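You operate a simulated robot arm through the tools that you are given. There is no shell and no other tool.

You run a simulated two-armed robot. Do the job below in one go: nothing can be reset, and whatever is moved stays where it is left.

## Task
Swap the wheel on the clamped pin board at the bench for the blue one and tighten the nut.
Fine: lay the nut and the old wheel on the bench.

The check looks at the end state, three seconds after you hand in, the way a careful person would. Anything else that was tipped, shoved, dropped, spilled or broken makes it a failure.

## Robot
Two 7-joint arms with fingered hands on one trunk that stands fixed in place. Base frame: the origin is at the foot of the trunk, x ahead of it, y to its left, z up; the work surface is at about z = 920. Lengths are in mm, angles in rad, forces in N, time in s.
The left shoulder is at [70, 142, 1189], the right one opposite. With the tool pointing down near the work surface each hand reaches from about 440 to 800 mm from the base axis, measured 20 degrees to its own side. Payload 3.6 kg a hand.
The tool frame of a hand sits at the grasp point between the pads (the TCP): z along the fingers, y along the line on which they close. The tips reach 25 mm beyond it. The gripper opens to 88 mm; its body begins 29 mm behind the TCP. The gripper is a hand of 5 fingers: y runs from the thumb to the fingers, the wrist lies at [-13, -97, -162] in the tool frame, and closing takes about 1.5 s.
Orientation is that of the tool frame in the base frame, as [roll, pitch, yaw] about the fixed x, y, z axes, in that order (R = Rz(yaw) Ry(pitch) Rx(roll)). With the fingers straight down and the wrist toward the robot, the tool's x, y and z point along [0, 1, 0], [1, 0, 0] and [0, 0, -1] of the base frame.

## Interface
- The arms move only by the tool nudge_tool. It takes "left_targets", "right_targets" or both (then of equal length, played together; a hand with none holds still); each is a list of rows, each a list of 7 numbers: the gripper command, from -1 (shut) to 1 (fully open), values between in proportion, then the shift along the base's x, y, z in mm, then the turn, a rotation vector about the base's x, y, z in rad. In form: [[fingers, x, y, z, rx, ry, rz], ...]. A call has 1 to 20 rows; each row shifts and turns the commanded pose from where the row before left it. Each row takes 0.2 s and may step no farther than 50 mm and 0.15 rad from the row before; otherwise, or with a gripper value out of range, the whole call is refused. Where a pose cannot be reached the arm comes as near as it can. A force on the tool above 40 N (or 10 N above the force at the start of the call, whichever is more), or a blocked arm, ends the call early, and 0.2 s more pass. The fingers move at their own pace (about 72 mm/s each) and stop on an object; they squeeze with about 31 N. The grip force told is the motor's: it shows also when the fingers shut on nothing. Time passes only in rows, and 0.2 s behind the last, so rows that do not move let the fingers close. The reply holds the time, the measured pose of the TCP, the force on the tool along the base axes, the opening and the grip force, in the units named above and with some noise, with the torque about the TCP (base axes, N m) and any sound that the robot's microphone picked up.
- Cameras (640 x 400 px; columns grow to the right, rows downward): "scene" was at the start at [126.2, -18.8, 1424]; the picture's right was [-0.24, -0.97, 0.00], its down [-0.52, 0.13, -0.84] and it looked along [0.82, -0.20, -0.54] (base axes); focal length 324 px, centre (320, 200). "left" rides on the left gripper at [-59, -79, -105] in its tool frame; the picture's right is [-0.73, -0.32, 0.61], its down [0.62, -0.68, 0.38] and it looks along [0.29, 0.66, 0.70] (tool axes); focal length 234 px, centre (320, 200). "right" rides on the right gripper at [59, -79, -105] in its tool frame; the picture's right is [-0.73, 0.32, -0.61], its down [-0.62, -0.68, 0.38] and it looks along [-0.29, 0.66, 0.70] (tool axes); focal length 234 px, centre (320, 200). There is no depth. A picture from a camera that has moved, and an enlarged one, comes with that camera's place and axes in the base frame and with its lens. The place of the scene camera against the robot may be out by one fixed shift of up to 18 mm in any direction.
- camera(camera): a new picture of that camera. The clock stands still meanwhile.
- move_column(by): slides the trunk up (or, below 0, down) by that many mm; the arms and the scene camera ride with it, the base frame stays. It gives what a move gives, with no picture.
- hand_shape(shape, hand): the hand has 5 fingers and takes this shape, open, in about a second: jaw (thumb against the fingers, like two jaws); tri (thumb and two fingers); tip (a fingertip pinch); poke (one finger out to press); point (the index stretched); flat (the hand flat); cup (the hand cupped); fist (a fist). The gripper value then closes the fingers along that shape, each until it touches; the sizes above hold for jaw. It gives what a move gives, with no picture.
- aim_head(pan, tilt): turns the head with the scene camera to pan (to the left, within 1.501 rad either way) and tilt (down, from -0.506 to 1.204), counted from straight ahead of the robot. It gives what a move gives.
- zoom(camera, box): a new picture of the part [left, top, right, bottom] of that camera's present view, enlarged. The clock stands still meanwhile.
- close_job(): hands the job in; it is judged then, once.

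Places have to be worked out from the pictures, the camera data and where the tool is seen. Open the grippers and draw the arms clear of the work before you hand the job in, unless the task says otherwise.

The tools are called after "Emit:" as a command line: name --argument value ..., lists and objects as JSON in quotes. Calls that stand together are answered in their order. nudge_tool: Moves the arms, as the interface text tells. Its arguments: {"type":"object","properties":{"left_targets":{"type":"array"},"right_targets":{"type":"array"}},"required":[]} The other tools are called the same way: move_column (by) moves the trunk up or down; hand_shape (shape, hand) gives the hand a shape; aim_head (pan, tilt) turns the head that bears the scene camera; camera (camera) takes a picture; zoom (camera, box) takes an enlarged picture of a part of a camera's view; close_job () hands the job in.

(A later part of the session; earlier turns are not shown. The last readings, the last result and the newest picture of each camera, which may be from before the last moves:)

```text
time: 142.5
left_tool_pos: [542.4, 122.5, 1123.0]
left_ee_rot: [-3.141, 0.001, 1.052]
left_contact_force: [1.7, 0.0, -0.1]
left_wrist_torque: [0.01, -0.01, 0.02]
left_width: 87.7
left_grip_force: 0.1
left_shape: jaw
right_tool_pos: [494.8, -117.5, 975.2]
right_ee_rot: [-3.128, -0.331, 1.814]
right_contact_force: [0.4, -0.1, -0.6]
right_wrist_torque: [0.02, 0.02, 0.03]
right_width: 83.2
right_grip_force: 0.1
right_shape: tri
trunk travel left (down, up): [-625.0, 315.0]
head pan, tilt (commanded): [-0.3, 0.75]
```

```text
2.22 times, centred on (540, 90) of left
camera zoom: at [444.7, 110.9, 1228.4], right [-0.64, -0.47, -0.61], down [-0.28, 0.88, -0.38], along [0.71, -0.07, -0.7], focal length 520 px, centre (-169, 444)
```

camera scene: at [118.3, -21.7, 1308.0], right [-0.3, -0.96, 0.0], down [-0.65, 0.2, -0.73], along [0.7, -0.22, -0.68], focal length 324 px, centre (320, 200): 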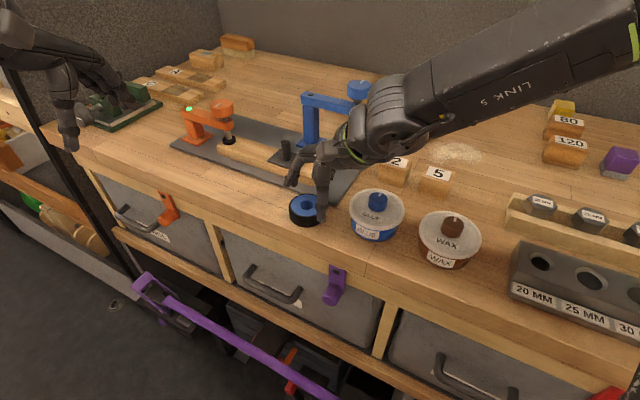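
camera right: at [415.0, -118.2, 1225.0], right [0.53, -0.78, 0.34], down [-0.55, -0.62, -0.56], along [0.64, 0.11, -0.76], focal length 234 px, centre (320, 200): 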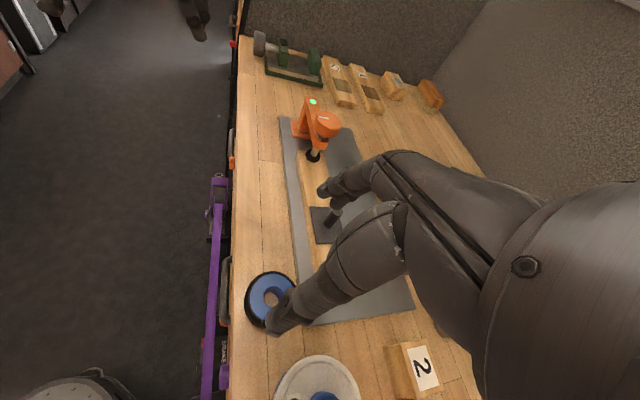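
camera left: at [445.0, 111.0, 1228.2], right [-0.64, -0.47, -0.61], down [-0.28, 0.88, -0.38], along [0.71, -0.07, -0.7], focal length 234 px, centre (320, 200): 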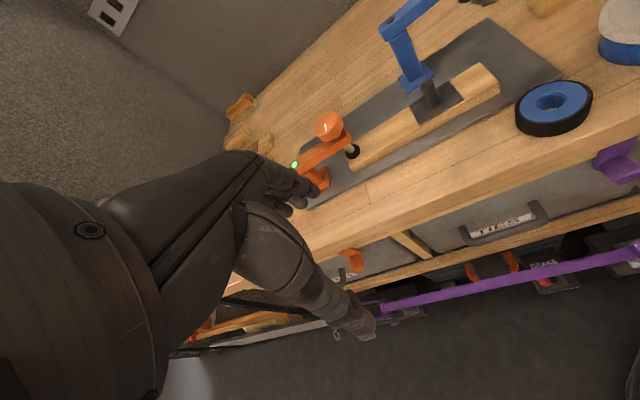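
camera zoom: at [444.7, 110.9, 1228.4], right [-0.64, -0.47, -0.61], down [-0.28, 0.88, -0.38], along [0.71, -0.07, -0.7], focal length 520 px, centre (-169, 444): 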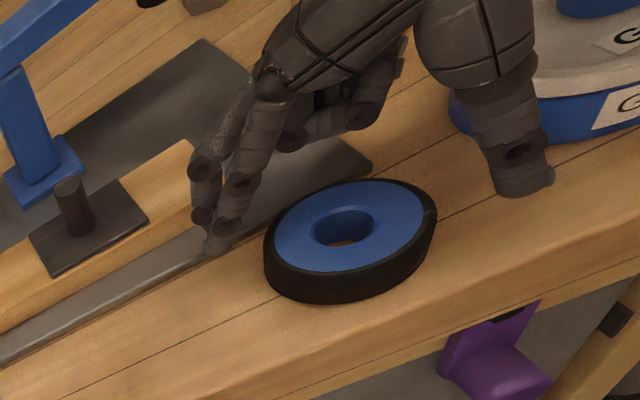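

Finger clearances to the mat look fine by calculation. I descend the last 22 mm.

Emit:
nudge_tool --right_targets '[[0.9, 0, -0.5, -10, 0, 0, 0], [0.9, 0, 0, -8, 0, 0, 0], [0.9, 0, 0, -4, 0, 0, 0], [0.9, 0, 0, 0, 0, 0, 0]]'

Emit:
zoom --camera "right" --box '[200, 120, 440, 360]'

Emit:
zoom --camera "left" --box '[440, 0, 640, 180]'

```text
time: 143.5
left_tool_pos: [543.4, 123.0, 1122.3]
left_ee_rot: [-3.142, 0.001, 1.053]
left_contact_force: [-0.2, -0.7, 0.2]
left_wrist_torque: [0.03, 0.01, -0.01]
left_width: 87.9
left_grip_force: 0.0
left_shape: jaw
right_tool_pos: [494.9, -118.0, 953.6]
right_ee_rot: [-3.129, -0.33, 1.814]
right_contact_force: [0.6, 0.2, -0.1]
right_wrist_torque: [-0.01, -0.04, -0.04]
right_width: 83.6
right_grip_force: 0.0
right_shape: tri
trunk travel left (down, up): [-625.0, 315.0]
head pan, tilt (commanded): [-0.3, 0.75]
```

```text
1.67 times, centred on (320, 240) of right
camera zoom: at [415.8, -115.5, 1072.2], right [0.53, -0.78, 0.34], down [-0.55, -0.62, -0.56], along [0.64, 0.11, -0.76], focal length 390 px, centre (320, 133)
```

zoom: 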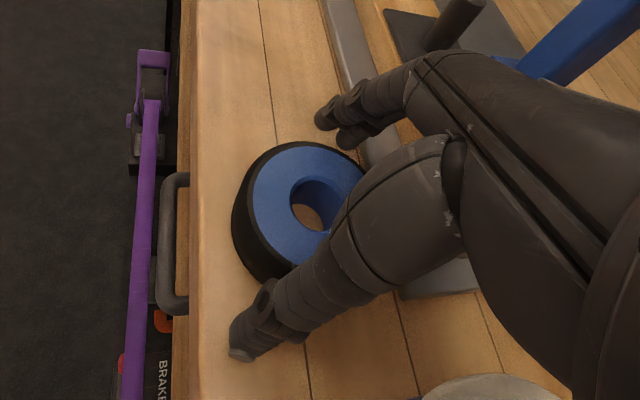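

```text
2.22 times, centred on (540, 90) of left
camera zoom: at [445.0, 111.1, 1228.2], right [-0.64, -0.47, -0.61], down [-0.28, 0.88, -0.38], along [0.71, -0.07, -0.7], focal length 520 px, centre (-169, 444)
```

zoom: 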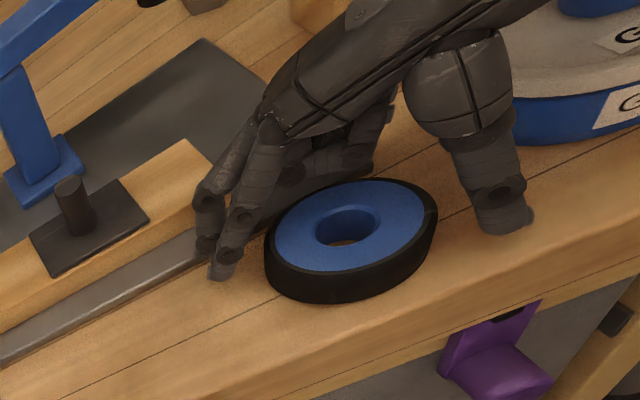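

Well centred. I close on the rim and lift.

Emit:
nudge_tool --right_targets '[[0.6, 0, 0, 0, 0, 0, 0], [0.3, 0, 0, 0, 0, 0, 0], [-0.2, 0, 0, 0, 0, 0, 0], [-0.6, 0, 0, 0, 0, 0, 0], [-1, 0, 0, 0, 0, 0, 0], [-1, 0, 0, 0, 0, 0, 0], [-1, 0, 0, 3, 0, 0, 0], [-1, 0, 0, 8, 0, 0, 0], [-1, 0, 0, 15, 0, 0, 0], [-1, 0, 0, 0, 0, 0, 0]]'

Emit:
zoom --camera "right" --box '[200, 120, 440, 360]'

Emit:
zoom --camera "left" --box '[440, 0, 640, 180]'

```text
time: 145.7
left_tool_pos: [542.3, 121.7, 1122.7]
left_ee_rot: [-3.141, 0.0, 1.053]
left_contact_force: [0.7, -0.5, 0.5]
left_wrist_torque: [0.02, -0.01, -0.01]
left_width: 87.5
left_grip_force: 0.0
left_shape: jaw
right_tool_pos: [496.7, -119.2, 978.5]
right_ee_rot: [-3.129, -0.33, 1.813]
right_contact_force: [0.1, 0.8, -0.9]
right_wrist_torque: [0.04, -0.01, 0.01]
right_width: 50.1
right_grip_force: 31.5
right_shape: tri
trunk travel left (down, up): [-625.0, 315.0]
head pan, tilt (commanded): [-0.3, 0.75]
```

```text
1.67 times, centred on (320, 240) of right
camera zoom: at [416.5, -115.7, 1098.7], right [0.53, -0.78, 0.34], down [-0.55, -0.62, -0.56], along [0.64, 0.11, -0.76], focal length 390 px, centre (320, 133)
```

zoom: 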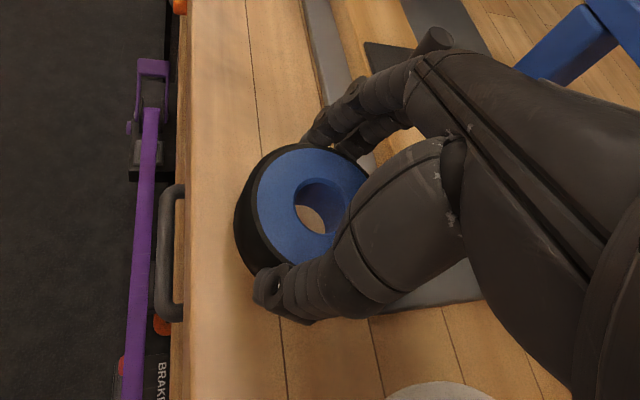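

```text
2.22 times, centred on (540, 90) of left
camera zoom: at [445.4, 111.1, 1228.1], right [-0.64, -0.47, -0.61], down [-0.28, 0.88, -0.38], along [0.71, -0.07, -0.7], focal length 520 px, centre (-169, 444)
```

zoom: 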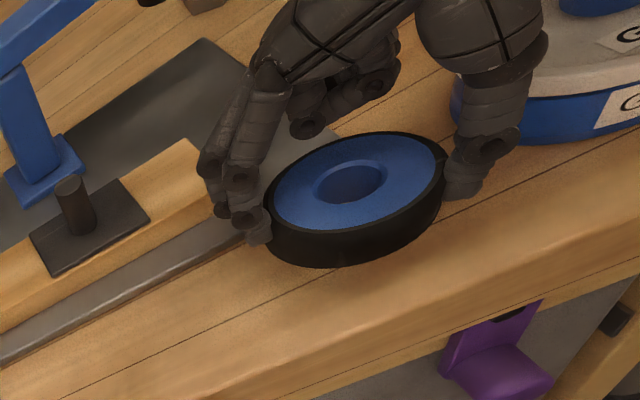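

The blue wheel is held level. I raise it and bring it over the pin; target TCP is (618.5, -114.8), then check alignment.

Emit:
nudge_tool --right_targets '[[-1, 0, 0, 30, 0, 0, 0], [-1, 0, 0, 40, 0, 0, 0], [-1, 0, 0, 15, 0, 0, 0], [-1, 25, 1, 0, 0, 0, 0], [-1, 30, 1, 0, 0, 0, 0], [-1, 30, 1, 0, 0, 0, 0], [-1, 30, 1, 0, 0, 0, 0], [-1, 7, 0, 0, 0, 0, 0], [-1, 0, 0, 0, 0, 0, 0]]'

Emit:
aim_head --pan -0.3 --tilt 0.65

Emit:
zoom --camera "left" --box '[350, 0, 500, 130]'

Emit:
zoom --camera "right" --box '[200, 120, 440, 360]'

Emit:
zoom --camera "scene" --box '[250, 80, 390, 220]'

```text
time: 147.7
left_tool_pos: [542.7, 121.2, 1122.0]
left_ee_rot: [3.141, 0.001, 1.052]
left_contact_force: [0.2, 0.7, -0.2]
left_wrist_torque: [-0.03, 0.02, -0.02]
left_width: 87.5
left_grip_force: 0.1
left_shape: jaw
right_tool_pos: [618.7, -114.9, 1062.8]
right_ee_rot: [-3.129, -0.331, 1.815]
right_contact_force: [0.5, 0.5, -1.2]
right_wrist_torque: [-0.01, 0.02, 0.0]
right_width: 49.9
right_grip_force: 30.9
right_shape: tri
trunk travel left (down, up): [-625.0, 315.0]
head pan, tilt (commanded): [-0.3, 0.75]
```

```text
time: 148.3
left_tool_pos: [541.9, 122.5, 1121.6]
left_ee_rot: [3.14, 0.0, 1.052]
left_contact_force: [-0.8, 0.3, 0.1]
left_wrist_torque: [0.0, 0.01, 0.0]
left_width: 87.6
left_grip_force: 0.0
left_shape: jaw
right_tool_pos: [618.3, -115.2, 1062.8]
right_ee_rot: [-3.128, -0.33, 1.814]
right_contact_force: [0.3, 0.0, -0.6]
right_wrist_torque: [0.01, 0.02, -0.02]
right_width: 50.0
right_grip_force: 31.2
right_shape: tri
trunk travel left (down, up): [-625.0, 315.0]
head pan, tilt (commanded): [-0.3, 0.649]
```

```text
3.08 times, centred on (425, 65) of left
camera zoom: at [445.3, 111.0, 1228.1], right [-0.64, -0.47, -0.61], down [-0.28, 0.88, -0.38], along [0.71, -0.07, -0.7], focal length 720 px, centre (-3, 615)
```

zoom: 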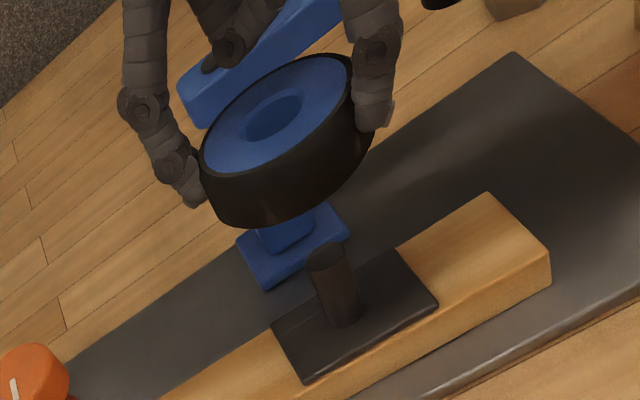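

```text
1.67 times, centred on (320, 240) of right
camera zoom: at [539.6, -112.7, 1182.4], right [0.53, -0.78, 0.34], down [-0.55, -0.62, -0.56], along [0.64, 0.11, -0.76], focal length 390 px, centre (320, 133)
```

zoom: 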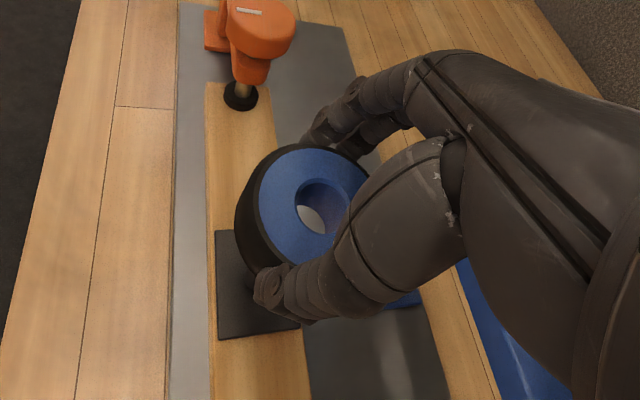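

```text
2.86 times, centred on (320, 150) of scene
camera zoom: at [122.7, -22.8, 1316.5], right [-0.3, -0.96, 0.0], down [-0.58, 0.18, -0.8], along [0.76, -0.24, -0.61], focal length 927 px, centre (320, 343)
```

zoom: 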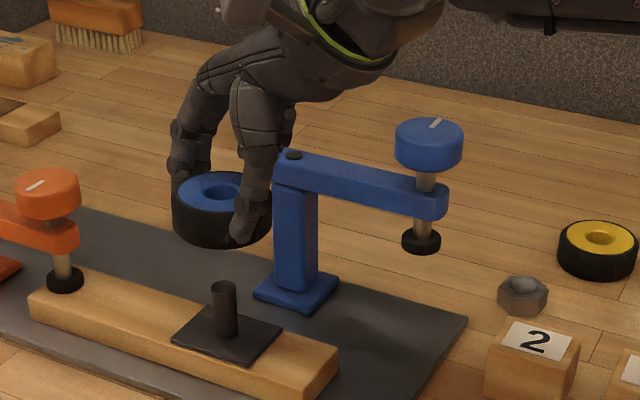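

I'll zoom further to compare the pin top and the wheel's hole positions precisely before lowering.

Emit:
zoom --camera "left" --box '[390, 10, 470, 80]'

Emit:
zoom --camera "left" --box '[400, 60, 460, 120]'

Emit:
zoom --camera "scene" --box '[275, 105, 325, 195]'

```text
5.71 times, centred on (430, 45) of left
camera zoom: at [445.3, 111.0, 1228.1], right [-0.64, -0.47, -0.61], down [-0.28, 0.88, -0.38], along [0.71, -0.07, -0.7], focal length 1338 px, centre (-309, 1086)
```

zoom: 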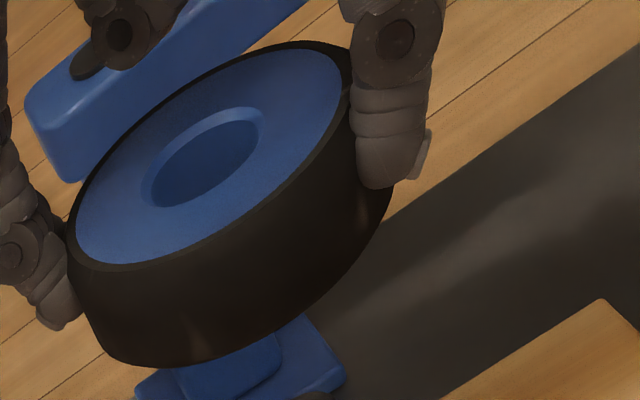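

```text
6.67 times, centred on (430, 90) of left
camera zoom: at [445.3, 111.0, 1228.1], right [-0.64, -0.47, -0.61], down [-0.28, 0.88, -0.38], along [0.71, -0.07, -0.7], focal length 1561 px, centre (-413, 933)
```

zoom: 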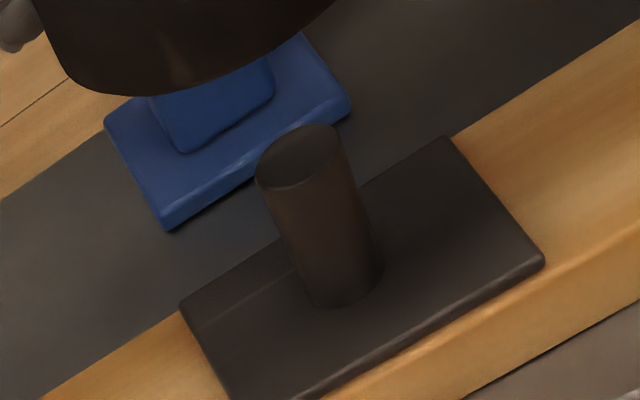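

```text
4.44 times, centred on (300, 150) of scene
camera zoom: at [122.7, -22.8, 1316.5], right [-0.3, -0.96, 0.0], down [-0.58, 0.18, -0.8], along [0.76, -0.24, -0.61], focal length 1442 px, centre (409, 422)
```

zoom: 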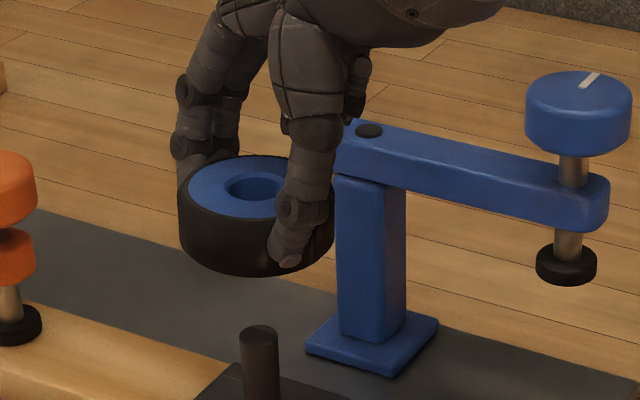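

Cross-checking shows the blue wheel sits about 3.5 mm further toward -y in the grip than the old one did. I shift the hand by (-1, +3.5) and descend to just above the pin top, then look through the hole.

Emit:
nudge_tool --right_targets '[[-1, -1, 3.5, -10, 0, 0, 0], [-1, 0, 0, -12, 0, 0, 0], [-1, 0, 0, -9, 0, 0, 0], [-1, 0, 0, 0, 0, 0, 0]]'

Emit:
zoom --camera "right" --box '[240, 150, 400, 290]'

Emit:
zoom --camera "left" --box '[370, 10, 480, 120]'

Emit:
zoom --camera "scene" --box '[260, 120, 340, 200]'

```text
time: 149.3
left_tool_pos: [543.2, 122.1, 1121.7]
left_ee_rot: [-3.14, -0.002, 1.054]
left_contact_force: [0.3, 0.0, 0.8]
left_wrist_torque: [0.03, 0.02, 0.0]
left_width: 87.9
left_grip_force: 0.0
left_shape: jaw
right_tool_pos: [617.6, -110.4, 1032.3]
right_ee_rot: [-3.128, -0.329, 1.812]
right_contact_force: [-0.5, -0.3, -1.1]
right_wrist_torque: [-0.01, -0.02, 0.03]
right_width: 49.7
right_grip_force: 30.6
right_shape: tri
trunk travel left (down, up): [-625.0, 315.0]
head pan, tilt (commanded): [-0.3, 0.649]
```

```text
2.86 times, centred on (320, 220) of right
camera zoom: at [537.8, -108.5, 1152.3], right [0.53, -0.78, 0.34], down [-0.55, -0.62, -0.56], along [0.64, 0.11, -0.76], focal length 669 px, centre (320, 143)
```

zoom: 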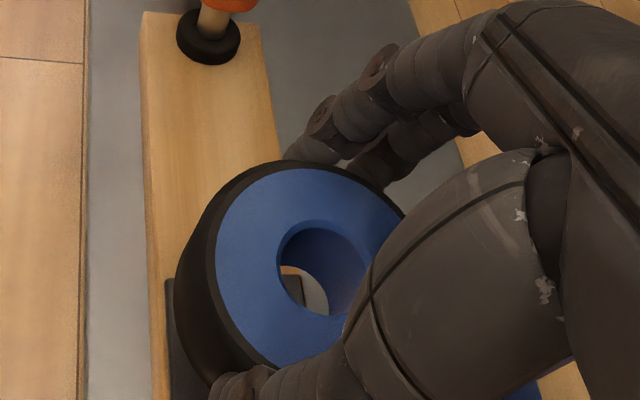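

```text
3.64 times, centred on (425, 65) of left
camera zoom: at [445.1, 111.0, 1228.2], right [-0.64, -0.47, -0.61], down [-0.28, 0.88, -0.38], along [0.71, -0.07, -0.7], focal length 852 px, centre (-62, 691)
```

zoom: 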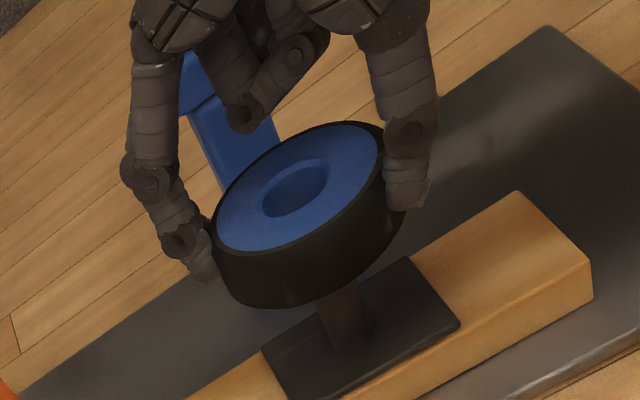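

```text
5.00 times, centred on (300, 160) of scene
camera zoom: at [122.5, -22.8, 1316.5], right [-0.3, -0.96, 0.0], down [-0.58, 0.18, -0.8], along [0.76, -0.24, -0.6], focal length 1622 px, centre (420, 400)
```

zoom: 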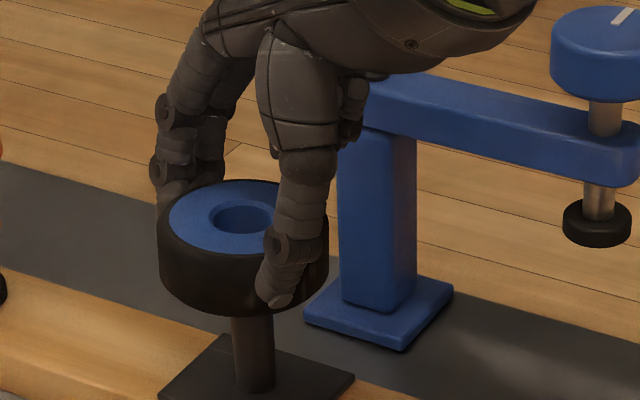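

Re-triangulating gives hole (616.8, -110.3) versus pin (617.2, -110.7): aligned within half a millimetre. I descend slowly over the pin, watching the force.

Emit:
nudge_tool --right_targets '[[-1, 0.3, -0.3, -4, 0, 0, 0], [-1, 0, 0, -3, 0, 0, 0], [-1, 0, 0, -3, 0, 0, 0], [-1, 0, 0, -3, 0, 0, 0], [-1, 0, 0, 0, 0, 0, 0]]'

Emit:
zoom --camera "right" --box '[240, 150, 400, 290]'

Emit:
zoom --camera "left" --box '[370, 10, 480, 120]'

```text
time: 150.5
left_tool_pos: [542.6, 122.6, 1122.1]
left_ee_rot: [3.141, -0.001, 1.052]
left_contact_force: [0.0, 0.1, -0.6]
left_wrist_torque: [-0.02, 0.02, 0.0]
left_width: 87.6
left_grip_force: 0.0
left_shape: jaw
right_tool_pos: [616.4, -112.8, 1018.9]
right_ee_rot: [-3.128, -0.33, 1.817]
right_contact_force: [0.6, -0.5, -0.4]
right_wrist_torque: [0.0, 0.03, 0.01]
right_width: 49.9
right_grip_force: 30.9
right_shape: tri
trunk travel left (down, up): [-625.0, 315.0]
head pan, tilt (commanded): [-0.3, 0.649]
```

```text
2.86 times, centred on (320, 220) of right
camera zoom: at [538.3, -108.5, 1138.7], right [0.53, -0.78, 0.34], down [-0.55, -0.62, -0.56], along [0.64, 0.11, -0.76], focal length 669 px, centre (320, 143)
```

zoom: 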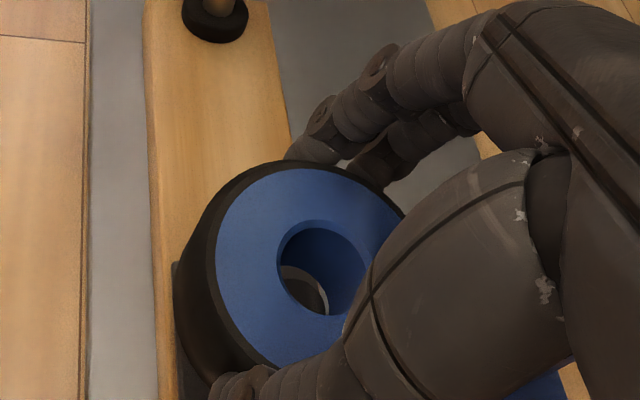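

```text
3.64 times, centred on (425, 65) of left
camera zoom: at [445.1, 111.0, 1228.2], right [-0.64, -0.47, -0.61], down [-0.28, 0.88, -0.38], along [0.71, -0.07, -0.7], focal length 852 px, centre (-62, 691)
```

zoom: 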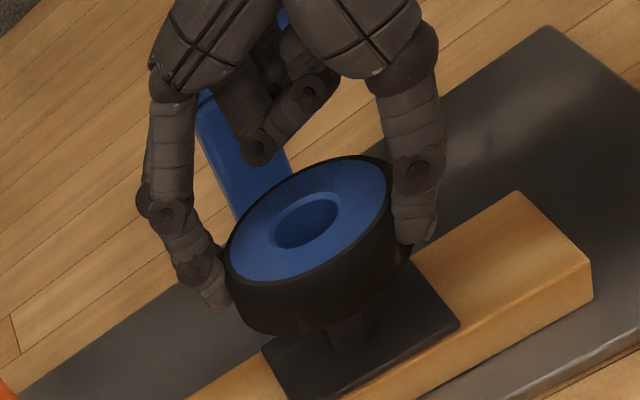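

No force and the pin shows inside the hole: the wheel is over the pin. I keep lowering to seat it, expecting contact near z 985.

Emit:
nudge_tool --right_targets '[[-1, 0, 0, -5, 0, 0, 0], [-1, 0, 0, -6, 0, 0, 0], [-1, 0, 0, -6, 0, 0, 0], [-1, 0, 0, -6, 0, 0, 0], [-1, 0, 0, -5, 0, 0, 0], [-1, 0, 0, -3, 0, 0, 0], [-1, 0, 0, 0, 0, 0, 0]]'

Emit:
zoom --camera "left" --box '[370, 10, 480, 120]'

```text
time: 152.1
left_tool_pos: [543.9, 122.1, 1122.3]
left_ee_rot: [3.141, 0.0, 1.053]
left_contact_force: [-1.1, 0.7, 0.7]
left_wrist_torque: [0.01, -0.02, -0.01]
left_width: 87.6
left_grip_force: 0.1
left_shape: jaw
right_tool_pos: [618.3, -111.3, 986.5]
right_ee_rot: [-3.127, -0.33, 1.813]
right_contact_force: [0.5, 0.0, 0.7]
right_wrist_torque: [-0.02, 0.01, 0.02]
right_width: 49.8
right_grip_force: 31.1
right_shape: tri
trunk travel left (down, up): [-625.0, 315.0]
head pan, tilt (commanded): [-0.3, 0.649]
```

```text
3.64 times, centred on (425, 65) of left
camera zoom: at [445.1, 111.0, 1228.2], right [-0.64, -0.47, -0.61], down [-0.28, 0.88, -0.38], along [0.71, -0.07, -0.7], focal length 852 px, centre (-62, 691)
```

zoom: 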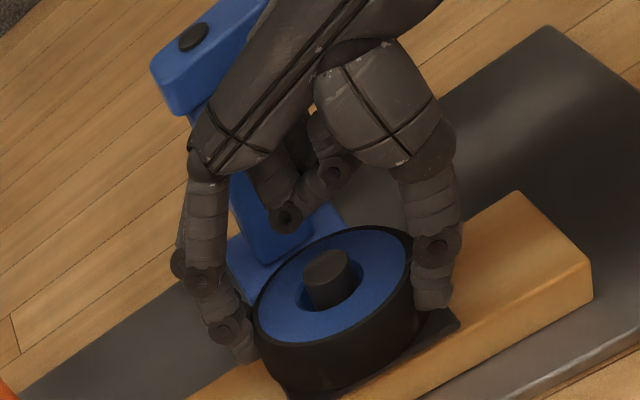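

The pin stands in the blue wheel's hole. A few more millimetres down to feel the plate.

Emit:
nudge_tool --right_targets '[[-1, 0, 0, -1, 0, 0, 0], [-1, 0, 0, -1, 0, 0, 0], [-1, 0, 0, 0, 0, 0, 0]]'

```text
time: 152.9
left_tool_pos: [542.9, 122.6, 1120.7]
left_ee_rot: [3.14, 0.001, 1.052]
left_contact_force: [0.0, 0.5, 0.7]
left_wrist_torque: [-0.02, -0.01, 0.04]
left_width: 87.7
left_grip_force: 0.1
left_shape: jaw
right_tool_pos: [616.9, -111.7, 987.1]
right_ee_rot: [-3.13, -0.33, 1.814]
right_contact_force: [0.3, -0.3, -1.1]
right_wrist_torque: [-0.02, 0.01, 0.03]
right_width: 49.8
right_grip_force: 31.3
right_shape: tri
trunk travel left (down, up): [-625.0, 315.0]
head pan, tilt (commanded): [-0.3, 0.649]
```

Emit:
nudge_tool --right_targets '[[-1, 0, 0, -1, 0, 0, 0], [-1, 0, 0, -1, 0, 0, 0], [-1, 0, 0, 0, 0, 0, 0]]'

Emit:
zoom --camera "scene" --box '[260, 120, 340, 200]'

```text
time: 153.7
left_tool_pos: [542.7, 121.8, 1120.8]
left_ee_rot: [-3.14, -0.001, 1.052]
left_contact_force: [-0.1, -0.1, 0.1]
left_wrist_torque: [0.03, -0.01, 0.0]
left_width: 87.9
left_grip_force: 0.0
left_shape: jaw
right_tool_pos: [616.7, -112.0, 985.5]
right_ee_rot: [-3.129, -0.328, 1.816]
right_contact_force: [1.2, 1.4, 0.3]
right_wrist_torque: [0.01, -0.02, 0.0]
right_width: 49.7
right_grip_force: 31.0
right_shape: tri
trunk travel left (down, up): [-625.0, 315.0]
head pan, tilt (commanded): [-0.3, 0.649]
```

```text
5.00 times, centred on (300, 160) of scene
camera zoom: at [122.3, -22.4, 1316.6], right [-0.3, -0.96, 0.0], down [-0.58, 0.18, -0.8], along [0.76, -0.24, -0.6], focal length 1622 px, centre (420, 400)
```

zoom: 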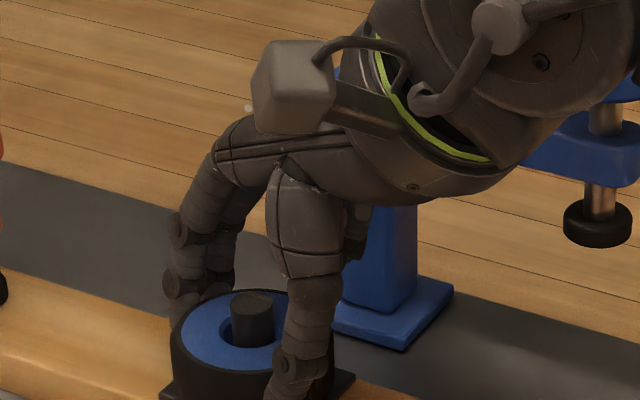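

Emit:
nudge_tool --right_targets '[[-1, 0, 0, -1, 0, 0, 0], [-1, 0, 0, -1, 0, 0, 0], [-1, 0, 0, 0, 0, 0, 0]]'

```text
time: 154.5
left_tool_pos: [541.6, 122.7, 1122.0]
left_ee_rot: [-3.141, 0.0, 1.053]
left_contact_force: [0.1, -0.1, -0.1]
left_wrist_torque: [0.0, 0.0, -0.02]
left_width: 87.9
left_grip_force: 0.0
left_shape: jaw
right_tool_pos: [617.1, -111.4, 984.9]
right_ee_rot: [-3.129, -0.33, 1.814]
right_contact_force: [2.3, 0.6, 8.0]
right_wrist_torque: [0.0, -0.04, -0.05]
right_width: 49.4
right_grip_force: 31.6
right_shape: tri
trunk travel left (down, up): [-625.0, 315.0]
head pan, tilt (commanded): [-0.3, 0.649]
```

Seated: 8 N of upward force. I ease off 1 mm, open the fingers fully and lift straight up.

Emit:
nudge_tool --right_targets '[[-1, 0, 0, 1, 0, 0, 0], [0.3, 0, 0, 0, 0, 0, 0], [0.6, 0, 0, 0, 0, 0, 0], [0.9, 0, 0, 0, 0, 0, 0], [0.9, 0, 0, 0, 0, 0, 0], [0.9, 0, 0, 8, 0, 0, 0], [0.9, 0, 0, 20, 0, 0, 0], [0.9, 0, 0, 30, 0, 0, 0], [0.9, 0, 0, 40, 0, 0, 0], [0.9, 0, 0, 40, 0, 0, 0], [0.9, 0, 0, 40, 0, 0, 0], [0.9, 0, 0, 0, 0, 0, 0]]'

Emit:
zoom --camera "left" --box '[350, 0, 500, 130]'

Emit:
zoom --camera "scene" --box '[250, 80, 390, 220]'

Emit:
camera --camera "right"

```text
time: 157.1
left_tool_pos: [542.4, 121.0, 1122.3]
left_ee_rot: [3.141, 0.0, 1.05]
left_contact_force: [0.0, -0.4, -0.6]
left_wrist_torque: [-0.04, 0.0, -0.04]
left_width: 87.6
left_grip_force: 0.0
left_shape: jaw
right_tool_pos: [616.4, -114.1, 1158.6]
right_ee_rot: [-3.128, -0.33, 1.814]
right_contact_force: [0.3, -0.6, 0.1]
right_wrist_torque: [-0.01, 0.0, -0.01]
right_width: 83.6
right_grip_force: 0.0
right_shape: tri
trunk travel left (down, up): [-625.0, 315.0]
head pan, tilt (commanded): [-0.3, 0.649]
```

```text
3.08 times, centred on (425, 65) of left
camera zoom: at [444.9, 110.9, 1228.3], right [-0.64, -0.47, -0.61], down [-0.28, 0.88, -0.38], along [0.71, -0.07, -0.7], focal length 720 px, centre (-3, 615)
```

zoom: 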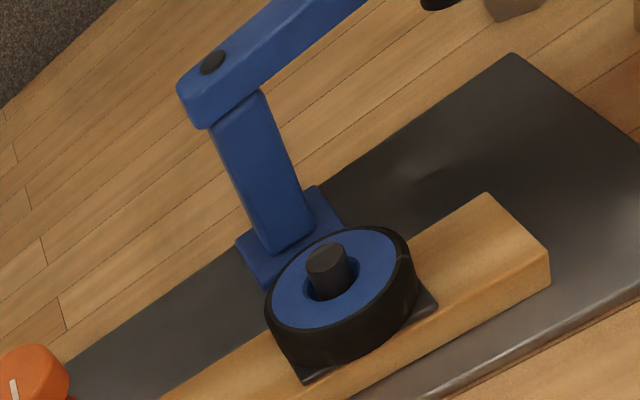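

```text
2.86 times, centred on (320, 150) of scene
camera zoom: at [122.3, -22.8, 1316.5], right [-0.3, -0.96, 0.0], down [-0.58, 0.18, -0.8], along [0.76, -0.24, -0.6], focal length 927 px, centre (320, 343)
```

zoom: 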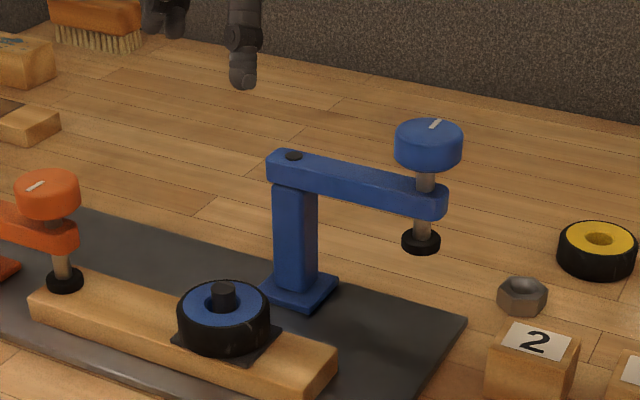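

```text
taken
camera right: at [537.1, -111.3, 1278.4], right [0.53, -0.78, 0.34], down [-0.55, -0.62, -0.56], along [0.64, 0.11, -0.76], focal length 234 px, centre (320, 200)
```

right: 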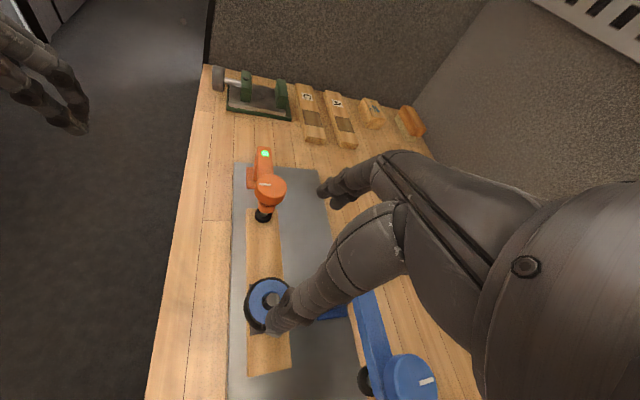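

The blue wheel is on the pin. Now I go back for the nut, retracing to its release pose (628.3, -337.7), yaw -0.12.

Emit:
nudge_tool --right_targets '[[0.6, -5, -37, 7, 0, 0, -0.06], [0.3, -5, -37, 0, 0, 0, -0.06], [0.3, 0, -37, 0, 0, 0, -0.06], [0.3, 5, -37, 0, 0, 0, -0.06], [0.3, 8, -37, 0, 0, 0, -0.06], [0.3, 9, -38, 0, 0, 0, -0.061], [0.3, 0, 0, -40, 0, 0, 0], [0.3, 0, 0, -40, 0, 0, 0], [0.3, 0, 0, -40, 0, 0, 0], [0.3, 0, 0, -35, 0, 0, 0], [0.3, 0, 0, 0, 0, 0, 0]]'

Emit:
aim_head --pan -0.6 --tilt 0.55

Emit:
zoom --camera "scene" --box '[240, 140, 360, 240]'

Emit:
zoom --camera "right" --box '[200, 120, 420, 310]'

```text
time: 159.5
left_tool_pos: [542.4, 123.0, 1122.6]
left_ee_rot: [-3.142, 0.001, 1.053]
left_contact_force: [-1.2, 0.6, 0.1]
left_wrist_torque: [-0.02, -0.03, -0.01]
left_width: 87.9
left_grip_force: 0.1
left_shape: jaw
right_tool_pos: [627.0, -334.8, 1010.4]
right_ee_rot: [-3.128, -0.329, 1.452]
right_contact_force: [-0.6, -0.7, 0.9]
right_wrist_torque: [0.02, 0.0, 0.05]
right_width: 57.5
right_grip_force: 0.0
right_shape: tri
trunk travel left (down, up): [-625.0, 315.0]
head pan, tilt (commanded): [-0.3, 0.649]
```

```text
time: 160.3
left_tool_pos: [542.9, 122.3, 1121.9]
left_ee_rot: [3.141, 0.0, 1.052]
left_contact_force: [-0.3, -0.1, 0.3]
left_wrist_torque: [-0.01, 0.0, -0.01]
left_width: 87.6
left_grip_force: 0.1
left_shape: jaw
right_tool_pos: [627.1, -333.7, 1011.0]
right_ee_rot: [-3.129, -0.331, 1.453]
right_contact_force: [-0.1, -0.2, 0.6]
right_wrist_torque: [0.02, -0.01, 0.0]
right_width: 57.4
right_grip_force: 0.1
right_shape: tri
trunk travel left (down, up): [-625.0, 315.0]
head pan, tilt (commanded): [-0.6, 0.55]
```

```text
4.00 times, centred on (300, 190) of scene
camera zoom: at [113.7, -47.8, 1325.3], right [-0.56, -0.83, 0.0], down [-0.43, 0.29, -0.85], along [0.7, -0.48, -0.52], focal length 1298 px, centre (400, 240)
```

zoom: 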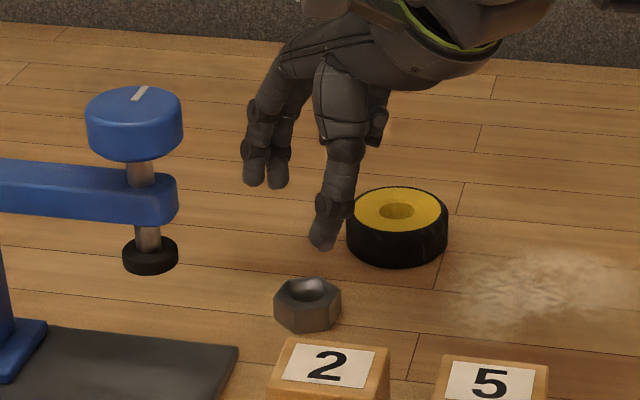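

```text
2.11 times, centred on (310, 215) of right
camera zoom: at [553.7, -303.7, 1130.6], right [0.22, -0.91, 0.34], down [-0.74, -0.38, -0.56], along [0.64, -0.12, -0.76], focal length 493 px, centre (341, 168)
```

zoom: 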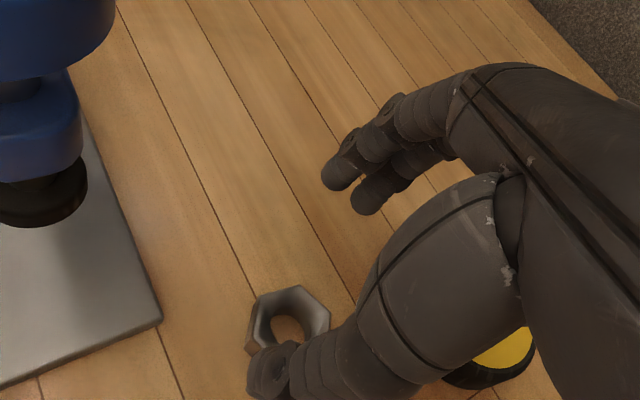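

I correct by (+1.3, -3.4) and descend to the release height.

Emit:
nudge_tool --right_targets '[[0.3, 1.3, -3.2, -15, 0, 0, 0], [0.2, 0, 0, -20, 0, 0, 0], [0.2, 0, 0, -14, 0, 0, 0], [0.2, 0, 0, -6, 0, 0, 0], [0.2, 0, 0, 0, 0, 0, 0]]'

Emit:
zoom --camera "right" --box '[220, 130, 420, 310]'

Emit:
zoom --camera "scene" --box '[260, 170, 340, 230]'

```text
time: 161.5
left_tool_pos: [542.0, 122.6, 1121.7]
left_ee_rot: [3.141, 0.0, 1.052]
left_contact_force: [-0.7, -0.1, 0.1]
left_wrist_torque: [0.0, -0.01, 0.0]
left_width: 87.7
left_grip_force: 0.0
left_shape: jaw
right_tool_pos: [629.7, -338.4, 957.3]
right_ee_rot: [-3.129, -0.329, 1.452]
right_contact_force: [-0.7, 0.4, 0.6]
right_wrist_torque: [-0.01, -0.03, 0.04]
right_width: 53.0
right_grip_force: 0.0
right_shape: tri
trunk travel left (down, up): [-625.0, 315.0]
head pan, tilt (commanded): [-0.6, 0.55]
```

```text
2.22 times, centred on (320, 220) of right
camera zoom: at [557.3, -307.9, 1076.1], right [0.22, -0.92, 0.34], down [-0.74, -0.38, -0.56], along [0.64, -0.12, -0.76], focal length 520 px, centre (320, 156)
```

zoom: 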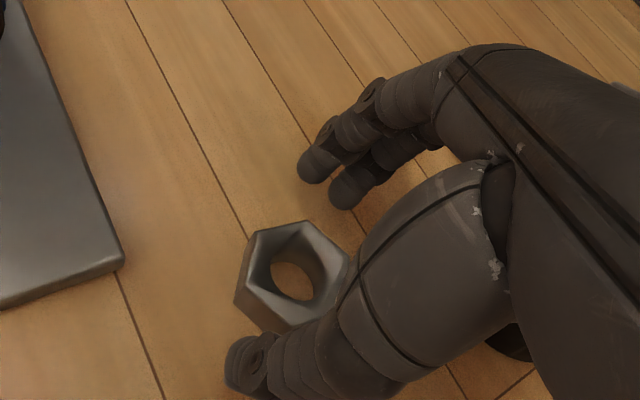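

```text
6.67 times, centred on (300, 200) of scene
camera zoom: at [113.5, -47.8, 1325.3], right [-0.56, -0.83, 0.0], down [-0.43, 0.3, -0.85], along [0.7, -0.48, -0.52], focal length 2163 px, centre (453, 200)
```

zoom: 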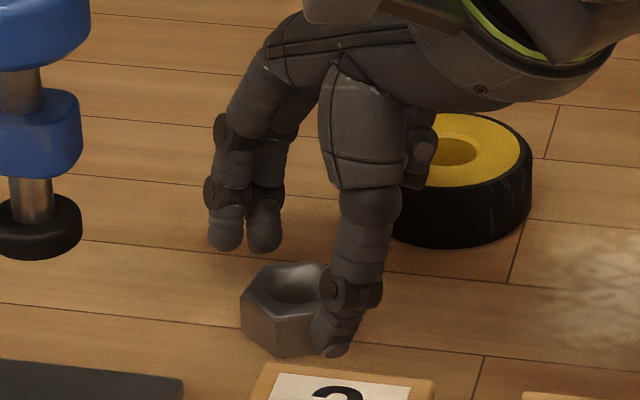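

I lower the remaining 6 mm and compare with the release view before closing.

Emit:
nudge_tool --right_targets '[[0.2, -1, 0.3, -3, 0, 0, 0], [0.2, 0, 0, -3, 0, 0, 0], [0.2, 0, 0, 0, 0, 0, 0]]'

Emit:
zoom --camera "right" --box '[220, 130, 420, 310]'

```text
time: 162.3
left_tool_pos: [542.8, 122.3, 1122.1]
left_ee_rot: [3.141, 0.001, 1.051]
left_contact_force: [0.2, 0.2, -0.7]
left_wrist_torque: [0.0, -0.01, 0.0]
left_width: 88.0
left_grip_force: 0.1
left_shape: jaw
right_tool_pos: [629.9, -338.6, 951.3]
right_ee_rot: [-3.127, -0.33, 1.454]
right_contact_force: [-0.4, 0.5, 0.0]
right_wrist_torque: [-0.01, 0.01, 0.0]
right_width: 53.1
right_grip_force: 0.0
right_shape: tri
trunk travel left (down, up): [-625.0, 315.0]
head pan, tilt (commanded): [-0.6, 0.55]
```

```text
2.22 times, centred on (320, 220) of right
camera zoom: at [555.7, -307.6, 1071.3], right [0.22, -0.91, 0.34], down [-0.74, -0.38, -0.56], along [0.64, -0.12, -0.76], focal length 520 px, centre (320, 156)
```

zoom: 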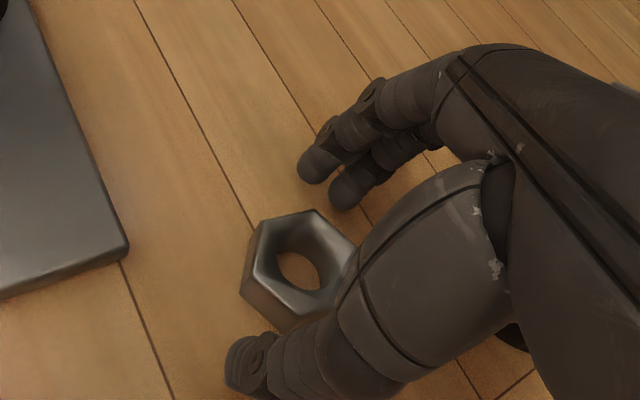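

Almost identical to the release view; I correct -1.3 mm in x and close on the nut.

Emit:
nudge_tool --right_targets '[[0.2, -1.3, 0.2, -0.5, 0, 0, 0], [-0.3, 0, 0, 0, 0, 0, 0], [-1, 0, 0, 0, 0, 0, 0], [-1, 0, 0, 0, 0, 0, 0], [-1, 0, 0, 0, 0, 0, 0], [-1, 0, 0, 0, 0, 0, 0]]'

Emit:
zoom --camera "right" --box '[220, 130, 420, 310]'

Emit:
zoom --camera "scene" --box '[260, 170, 340, 230]'

```text
time: 163.7
left_tool_pos: [542.3, 121.4, 1122.7]
left_ee_rot: [-3.142, 0.0, 1.053]
left_contact_force: [0.0, 0.3, 0.2]
left_wrist_torque: [-0.04, 0.04, 0.02]
left_width: 87.7
left_grip_force: 0.0
left_shape: jaw
right_tool_pos: [628.8, -338.4, 951.6]
right_ee_rot: [-3.129, -0.33, 1.452]
right_contact_force: [0.2, 0.3, 0.4]
right_wrist_torque: [0.01, 0.03, 0.0]
right_width: 24.5
right_grip_force: 31.2
right_shape: tri
trunk travel left (down, up): [-625.0, 315.0]
head pan, tilt (commanded): [-0.6, 0.55]
```

```text
2.22 times, centred on (320, 220) of right
camera zoom: at [554.5, -307.1, 1070.7], right [0.22, -0.91, 0.34], down [-0.74, -0.38, -0.56], along [0.64, -0.12, -0.76], focal length 520 px, centre (320, 156)
```

zoom: 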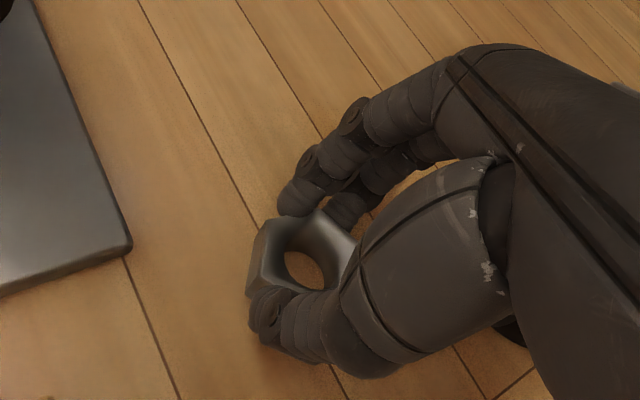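

```text
6.67 times, centred on (300, 200) of scene
camera zoom: at [113.5, -47.8, 1325.3], right [-0.56, -0.83, 0.0], down [-0.43, 0.3, -0.85], along [0.7, -0.48, -0.52], focal length 2163 px, centre (453, 200)
```

zoom: 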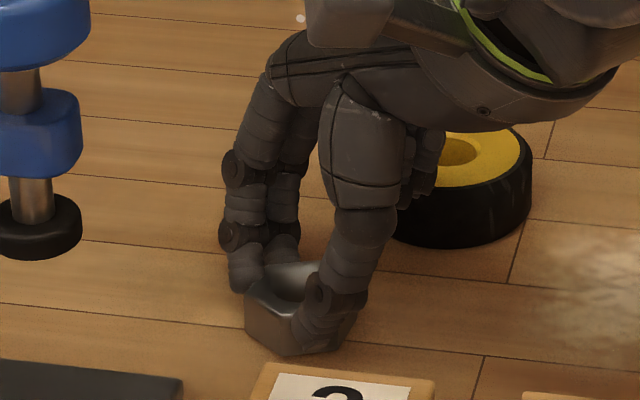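

The nut is gripped as before. I lift it and carry it back over the clamp to the pin, turning to yaw +0.36 on the way.

Emit:
nudge_tool --right_targets '[[-1, 0, 0, 10, 0, 0, 0], [-1, 0, 0, 40, 0, 0, 0], [-1, 0, 0, 50, 0, 0, 0], [-1, 0, 0, 50, 0, 0, 0], [-1, -3, 0, 50, 0, 0, 0], [-1, -10, 20, 15, 0, 0, 0], [-1, -8, 38, 0, 0, 0, 0.05], [-1, -5, 38, 0, 0, 0, 0.08], [-1, 0, 38, 0, 0, 0, 0.08], [-1, 5, 38, 0, 0, 0, 0.1], [-1, 6, 38, 0, 0, 0, 0.1], [-1, 4, 12, 0, 0, 0, 0.068], [-1, 0, 0, 0, 0, 0, 0]]'

Emit:
aim_head --pan -0.3 --tilt 0.65

Emit:
camera --camera "right"

```text
time: 166.5
left_tool_pos: [542.9, 122.0, 1121.8]
left_ee_rot: [3.141, -0.001, 1.051]
left_contact_force: [-0.2, 0.2, 0.2]
left_wrist_torque: [0.0, -0.02, -0.02]
left_width: 87.7
left_grip_force: 0.0
left_shape: jaw
right_tool_pos: [613.8, -127.1, 1167.9]
right_ee_rot: [-3.128, -0.329, 1.862]
right_contact_force: [-0.4, 0.7, -1.6]
right_wrist_torque: [0.01, 0.04, -0.02]
right_width: 24.2
right_grip_force: 31.3
right_shape: tri
right hand out of reach, approached as far as the arm can: row 12
trunk travel left (down, up): [-625.0, 315.0]
head pan, tilt (commanded): [-0.6, 0.55]
```

```text
time: 167.3
left_tool_pos: [542.9, 122.9, 1121.5]
left_ee_rot: [-3.142, -0.001, 1.052]
left_contact_force: [-0.4, 0.2, -0.6]
left_wrist_torque: [-0.01, 0.01, 0.0]
left_width: 87.7
left_grip_force: 0.0
left_shape: jaw
right_tool_pos: [614.7, -128.2, 1167.4]
right_ee_rot: [-3.129, -0.329, 1.861]
right_contact_force: [-0.7, 0.1, -0.9]
right_wrist_torque: [0.0, 0.01, 0.0]
right_width: 24.0
right_grip_force: 30.9
right_shape: tri
trunk travel left (down, up): [-625.0, 315.0]
head pan, tilt (commanded): [-0.3, 0.649]
```

```text
taken
camera right: at [535.1, -128.4, 1287.2], right [0.57, -0.75, 0.34], down [-0.52, -0.65, -0.56], along [0.63, 0.14, -0.76], focal length 234 px, centre (320, 200)
```

right: 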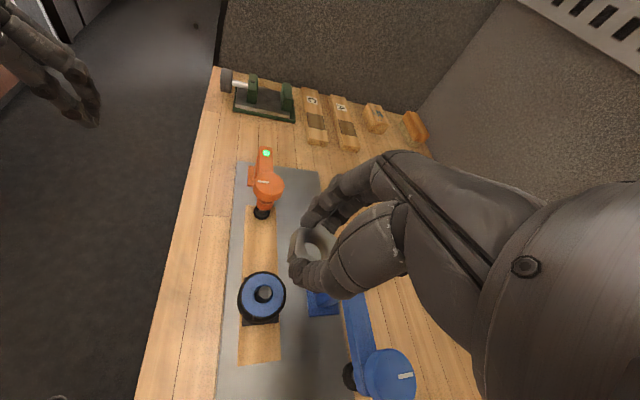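

Yaw stopped at 0.29 up here. I descend to z about 1060 where more yaw is available, then centre over the pin.

Emit:
nudge_tool --right_targets '[[-1, 0, 3, -35, 0, 0, 0], [-1, 2, 4, -35, 0, 0, 0], [-1, 2, 4, -35, 0, 0, 0], [-1, 0, 0, 0, 0, 0, 0.07], [-1, 0, 0, 0, 0, 0, 0]]'

Emit:
zoom --camera "right" --box '[200, 120, 440, 360]'

Emit:
zoom --camera "left" --box '[350, 0, 500, 130]'

Emit:
zoom --camera "scene" --box '[250, 80, 390, 220]'

```text
time: 168.5
left_tool_pos: [542.0, 123.1, 1122.0]
left_ee_rot: [-3.14, 0.001, 1.053]
left_contact_force: [-0.9, -0.3, -0.1]
left_wrist_torque: [-0.02, -0.01, -0.01]
left_width: 87.6
left_grip_force: 0.1
left_shape: jaw
right_tool_pos: [618.5, -114.8, 1062.7]
right_ee_rot: [-3.129, -0.33, 1.933]
right_contact_force: [-0.4, -0.4, -0.7]
right_wrist_torque: [0.03, 0.02, -0.02]
right_width: 24.0
right_grip_force: 31.4
right_shape: tri
trunk travel left (down, up): [-625.0, 315.0]
head pan, tilt (commanded): [-0.3, 0.649]
```

```text
1.67 times, centred on (320, 240) of right
camera zoom: at [538.8, -122.1, 1181.4], right [0.62, -0.71, 0.34], down [-0.48, -0.68, -0.56], along [0.62, 0.19, -0.76], focal length 390 px, centre (320, 133)
```

zoom: 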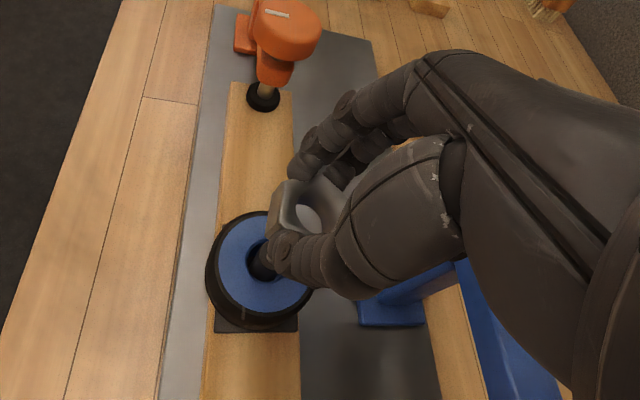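

```text
3.08 times, centred on (425, 65) of left
camera zoom: at [445.0, 111.1, 1228.2], right [-0.64, -0.47, -0.61], down [-0.28, 0.88, -0.38], along [0.71, -0.07, -0.7], focal length 720 px, centre (-3, 615)
```

zoom: 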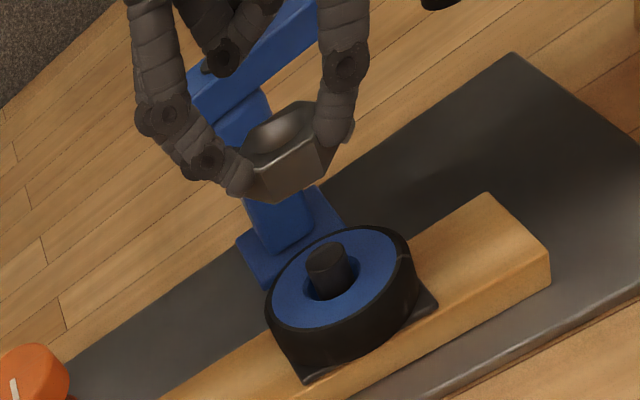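

```text
2.86 times, centred on (320, 150) of scene
camera zoom: at [122.4, -22.6, 1316.5], right [-0.3, -0.96, 0.0], down [-0.58, 0.18, -0.8], along [0.76, -0.24, -0.6], focal length 927 px, centre (320, 343)
```

zoom: 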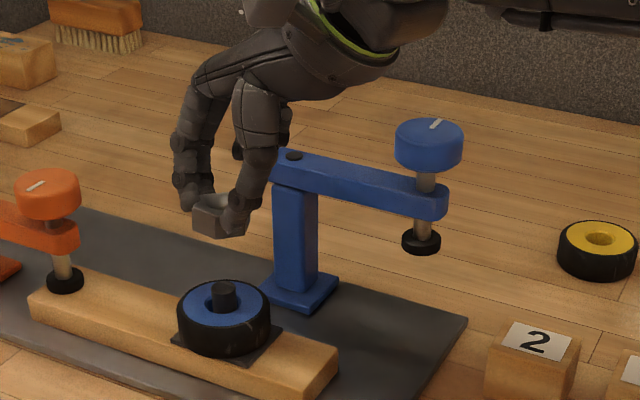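

Let me zoom in on the nut from the left and scene cameras to see whether it is level and where its axis is.

Emit:
zoom --camera "left" --box '[395, 20, 445, 70]'

Emit:
zoom --camera "scene" --box '[280, 130, 320, 170]'

Emit:
zoom --camera "right" --box '[270, 170, 370, 270]'

```text
8.00 times, centred on (420, 45) of left
camera zoom: at [445.0, 111.1, 1228.2], right [-0.64, -0.47, -0.61], down [-0.28, 0.88, -0.38], along [0.71, -0.07, -0.7], focal length 1873 px, centre (-480, 1440)
```

zoom: 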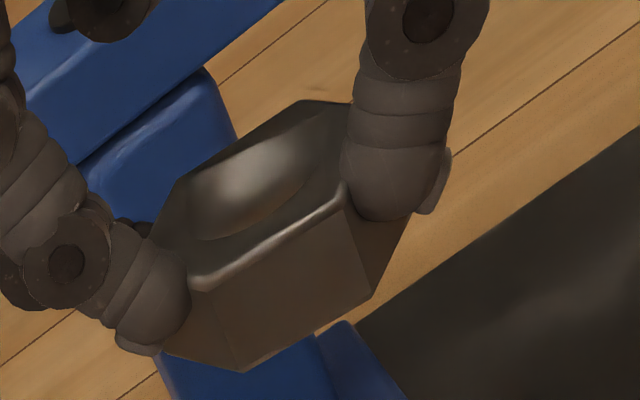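

```text
10.00 times, centred on (300, 150) of scene
camera zoom: at [122.4, -22.6, 1316.5], right [-0.3, -0.96, 0.0], down [-0.58, 0.18, -0.8], along [0.76, -0.24, -0.6], focal length 3245 px, centre (520, 700)
```

zoom: 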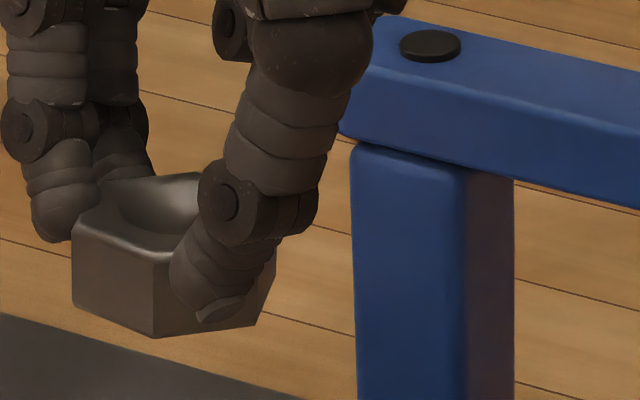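

```text
4.00 times, centred on (320, 220) of right
camera zoom: at [538.8, -122.1, 1181.4], right [0.62, -0.71, 0.34], down [-0.48, -0.68, -0.56], along [0.62, 0.19, -0.76], focal length 937 px, centre (320, 120)
```

zoom: 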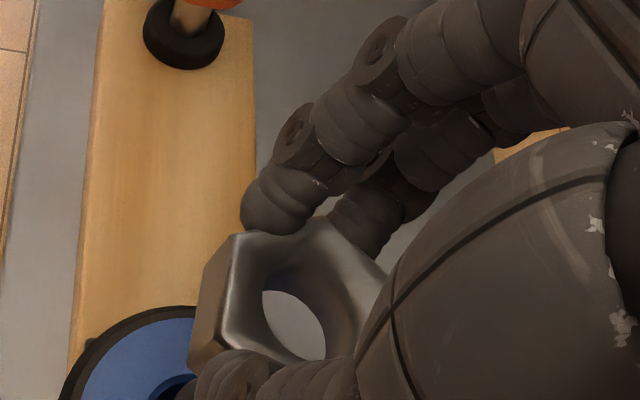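

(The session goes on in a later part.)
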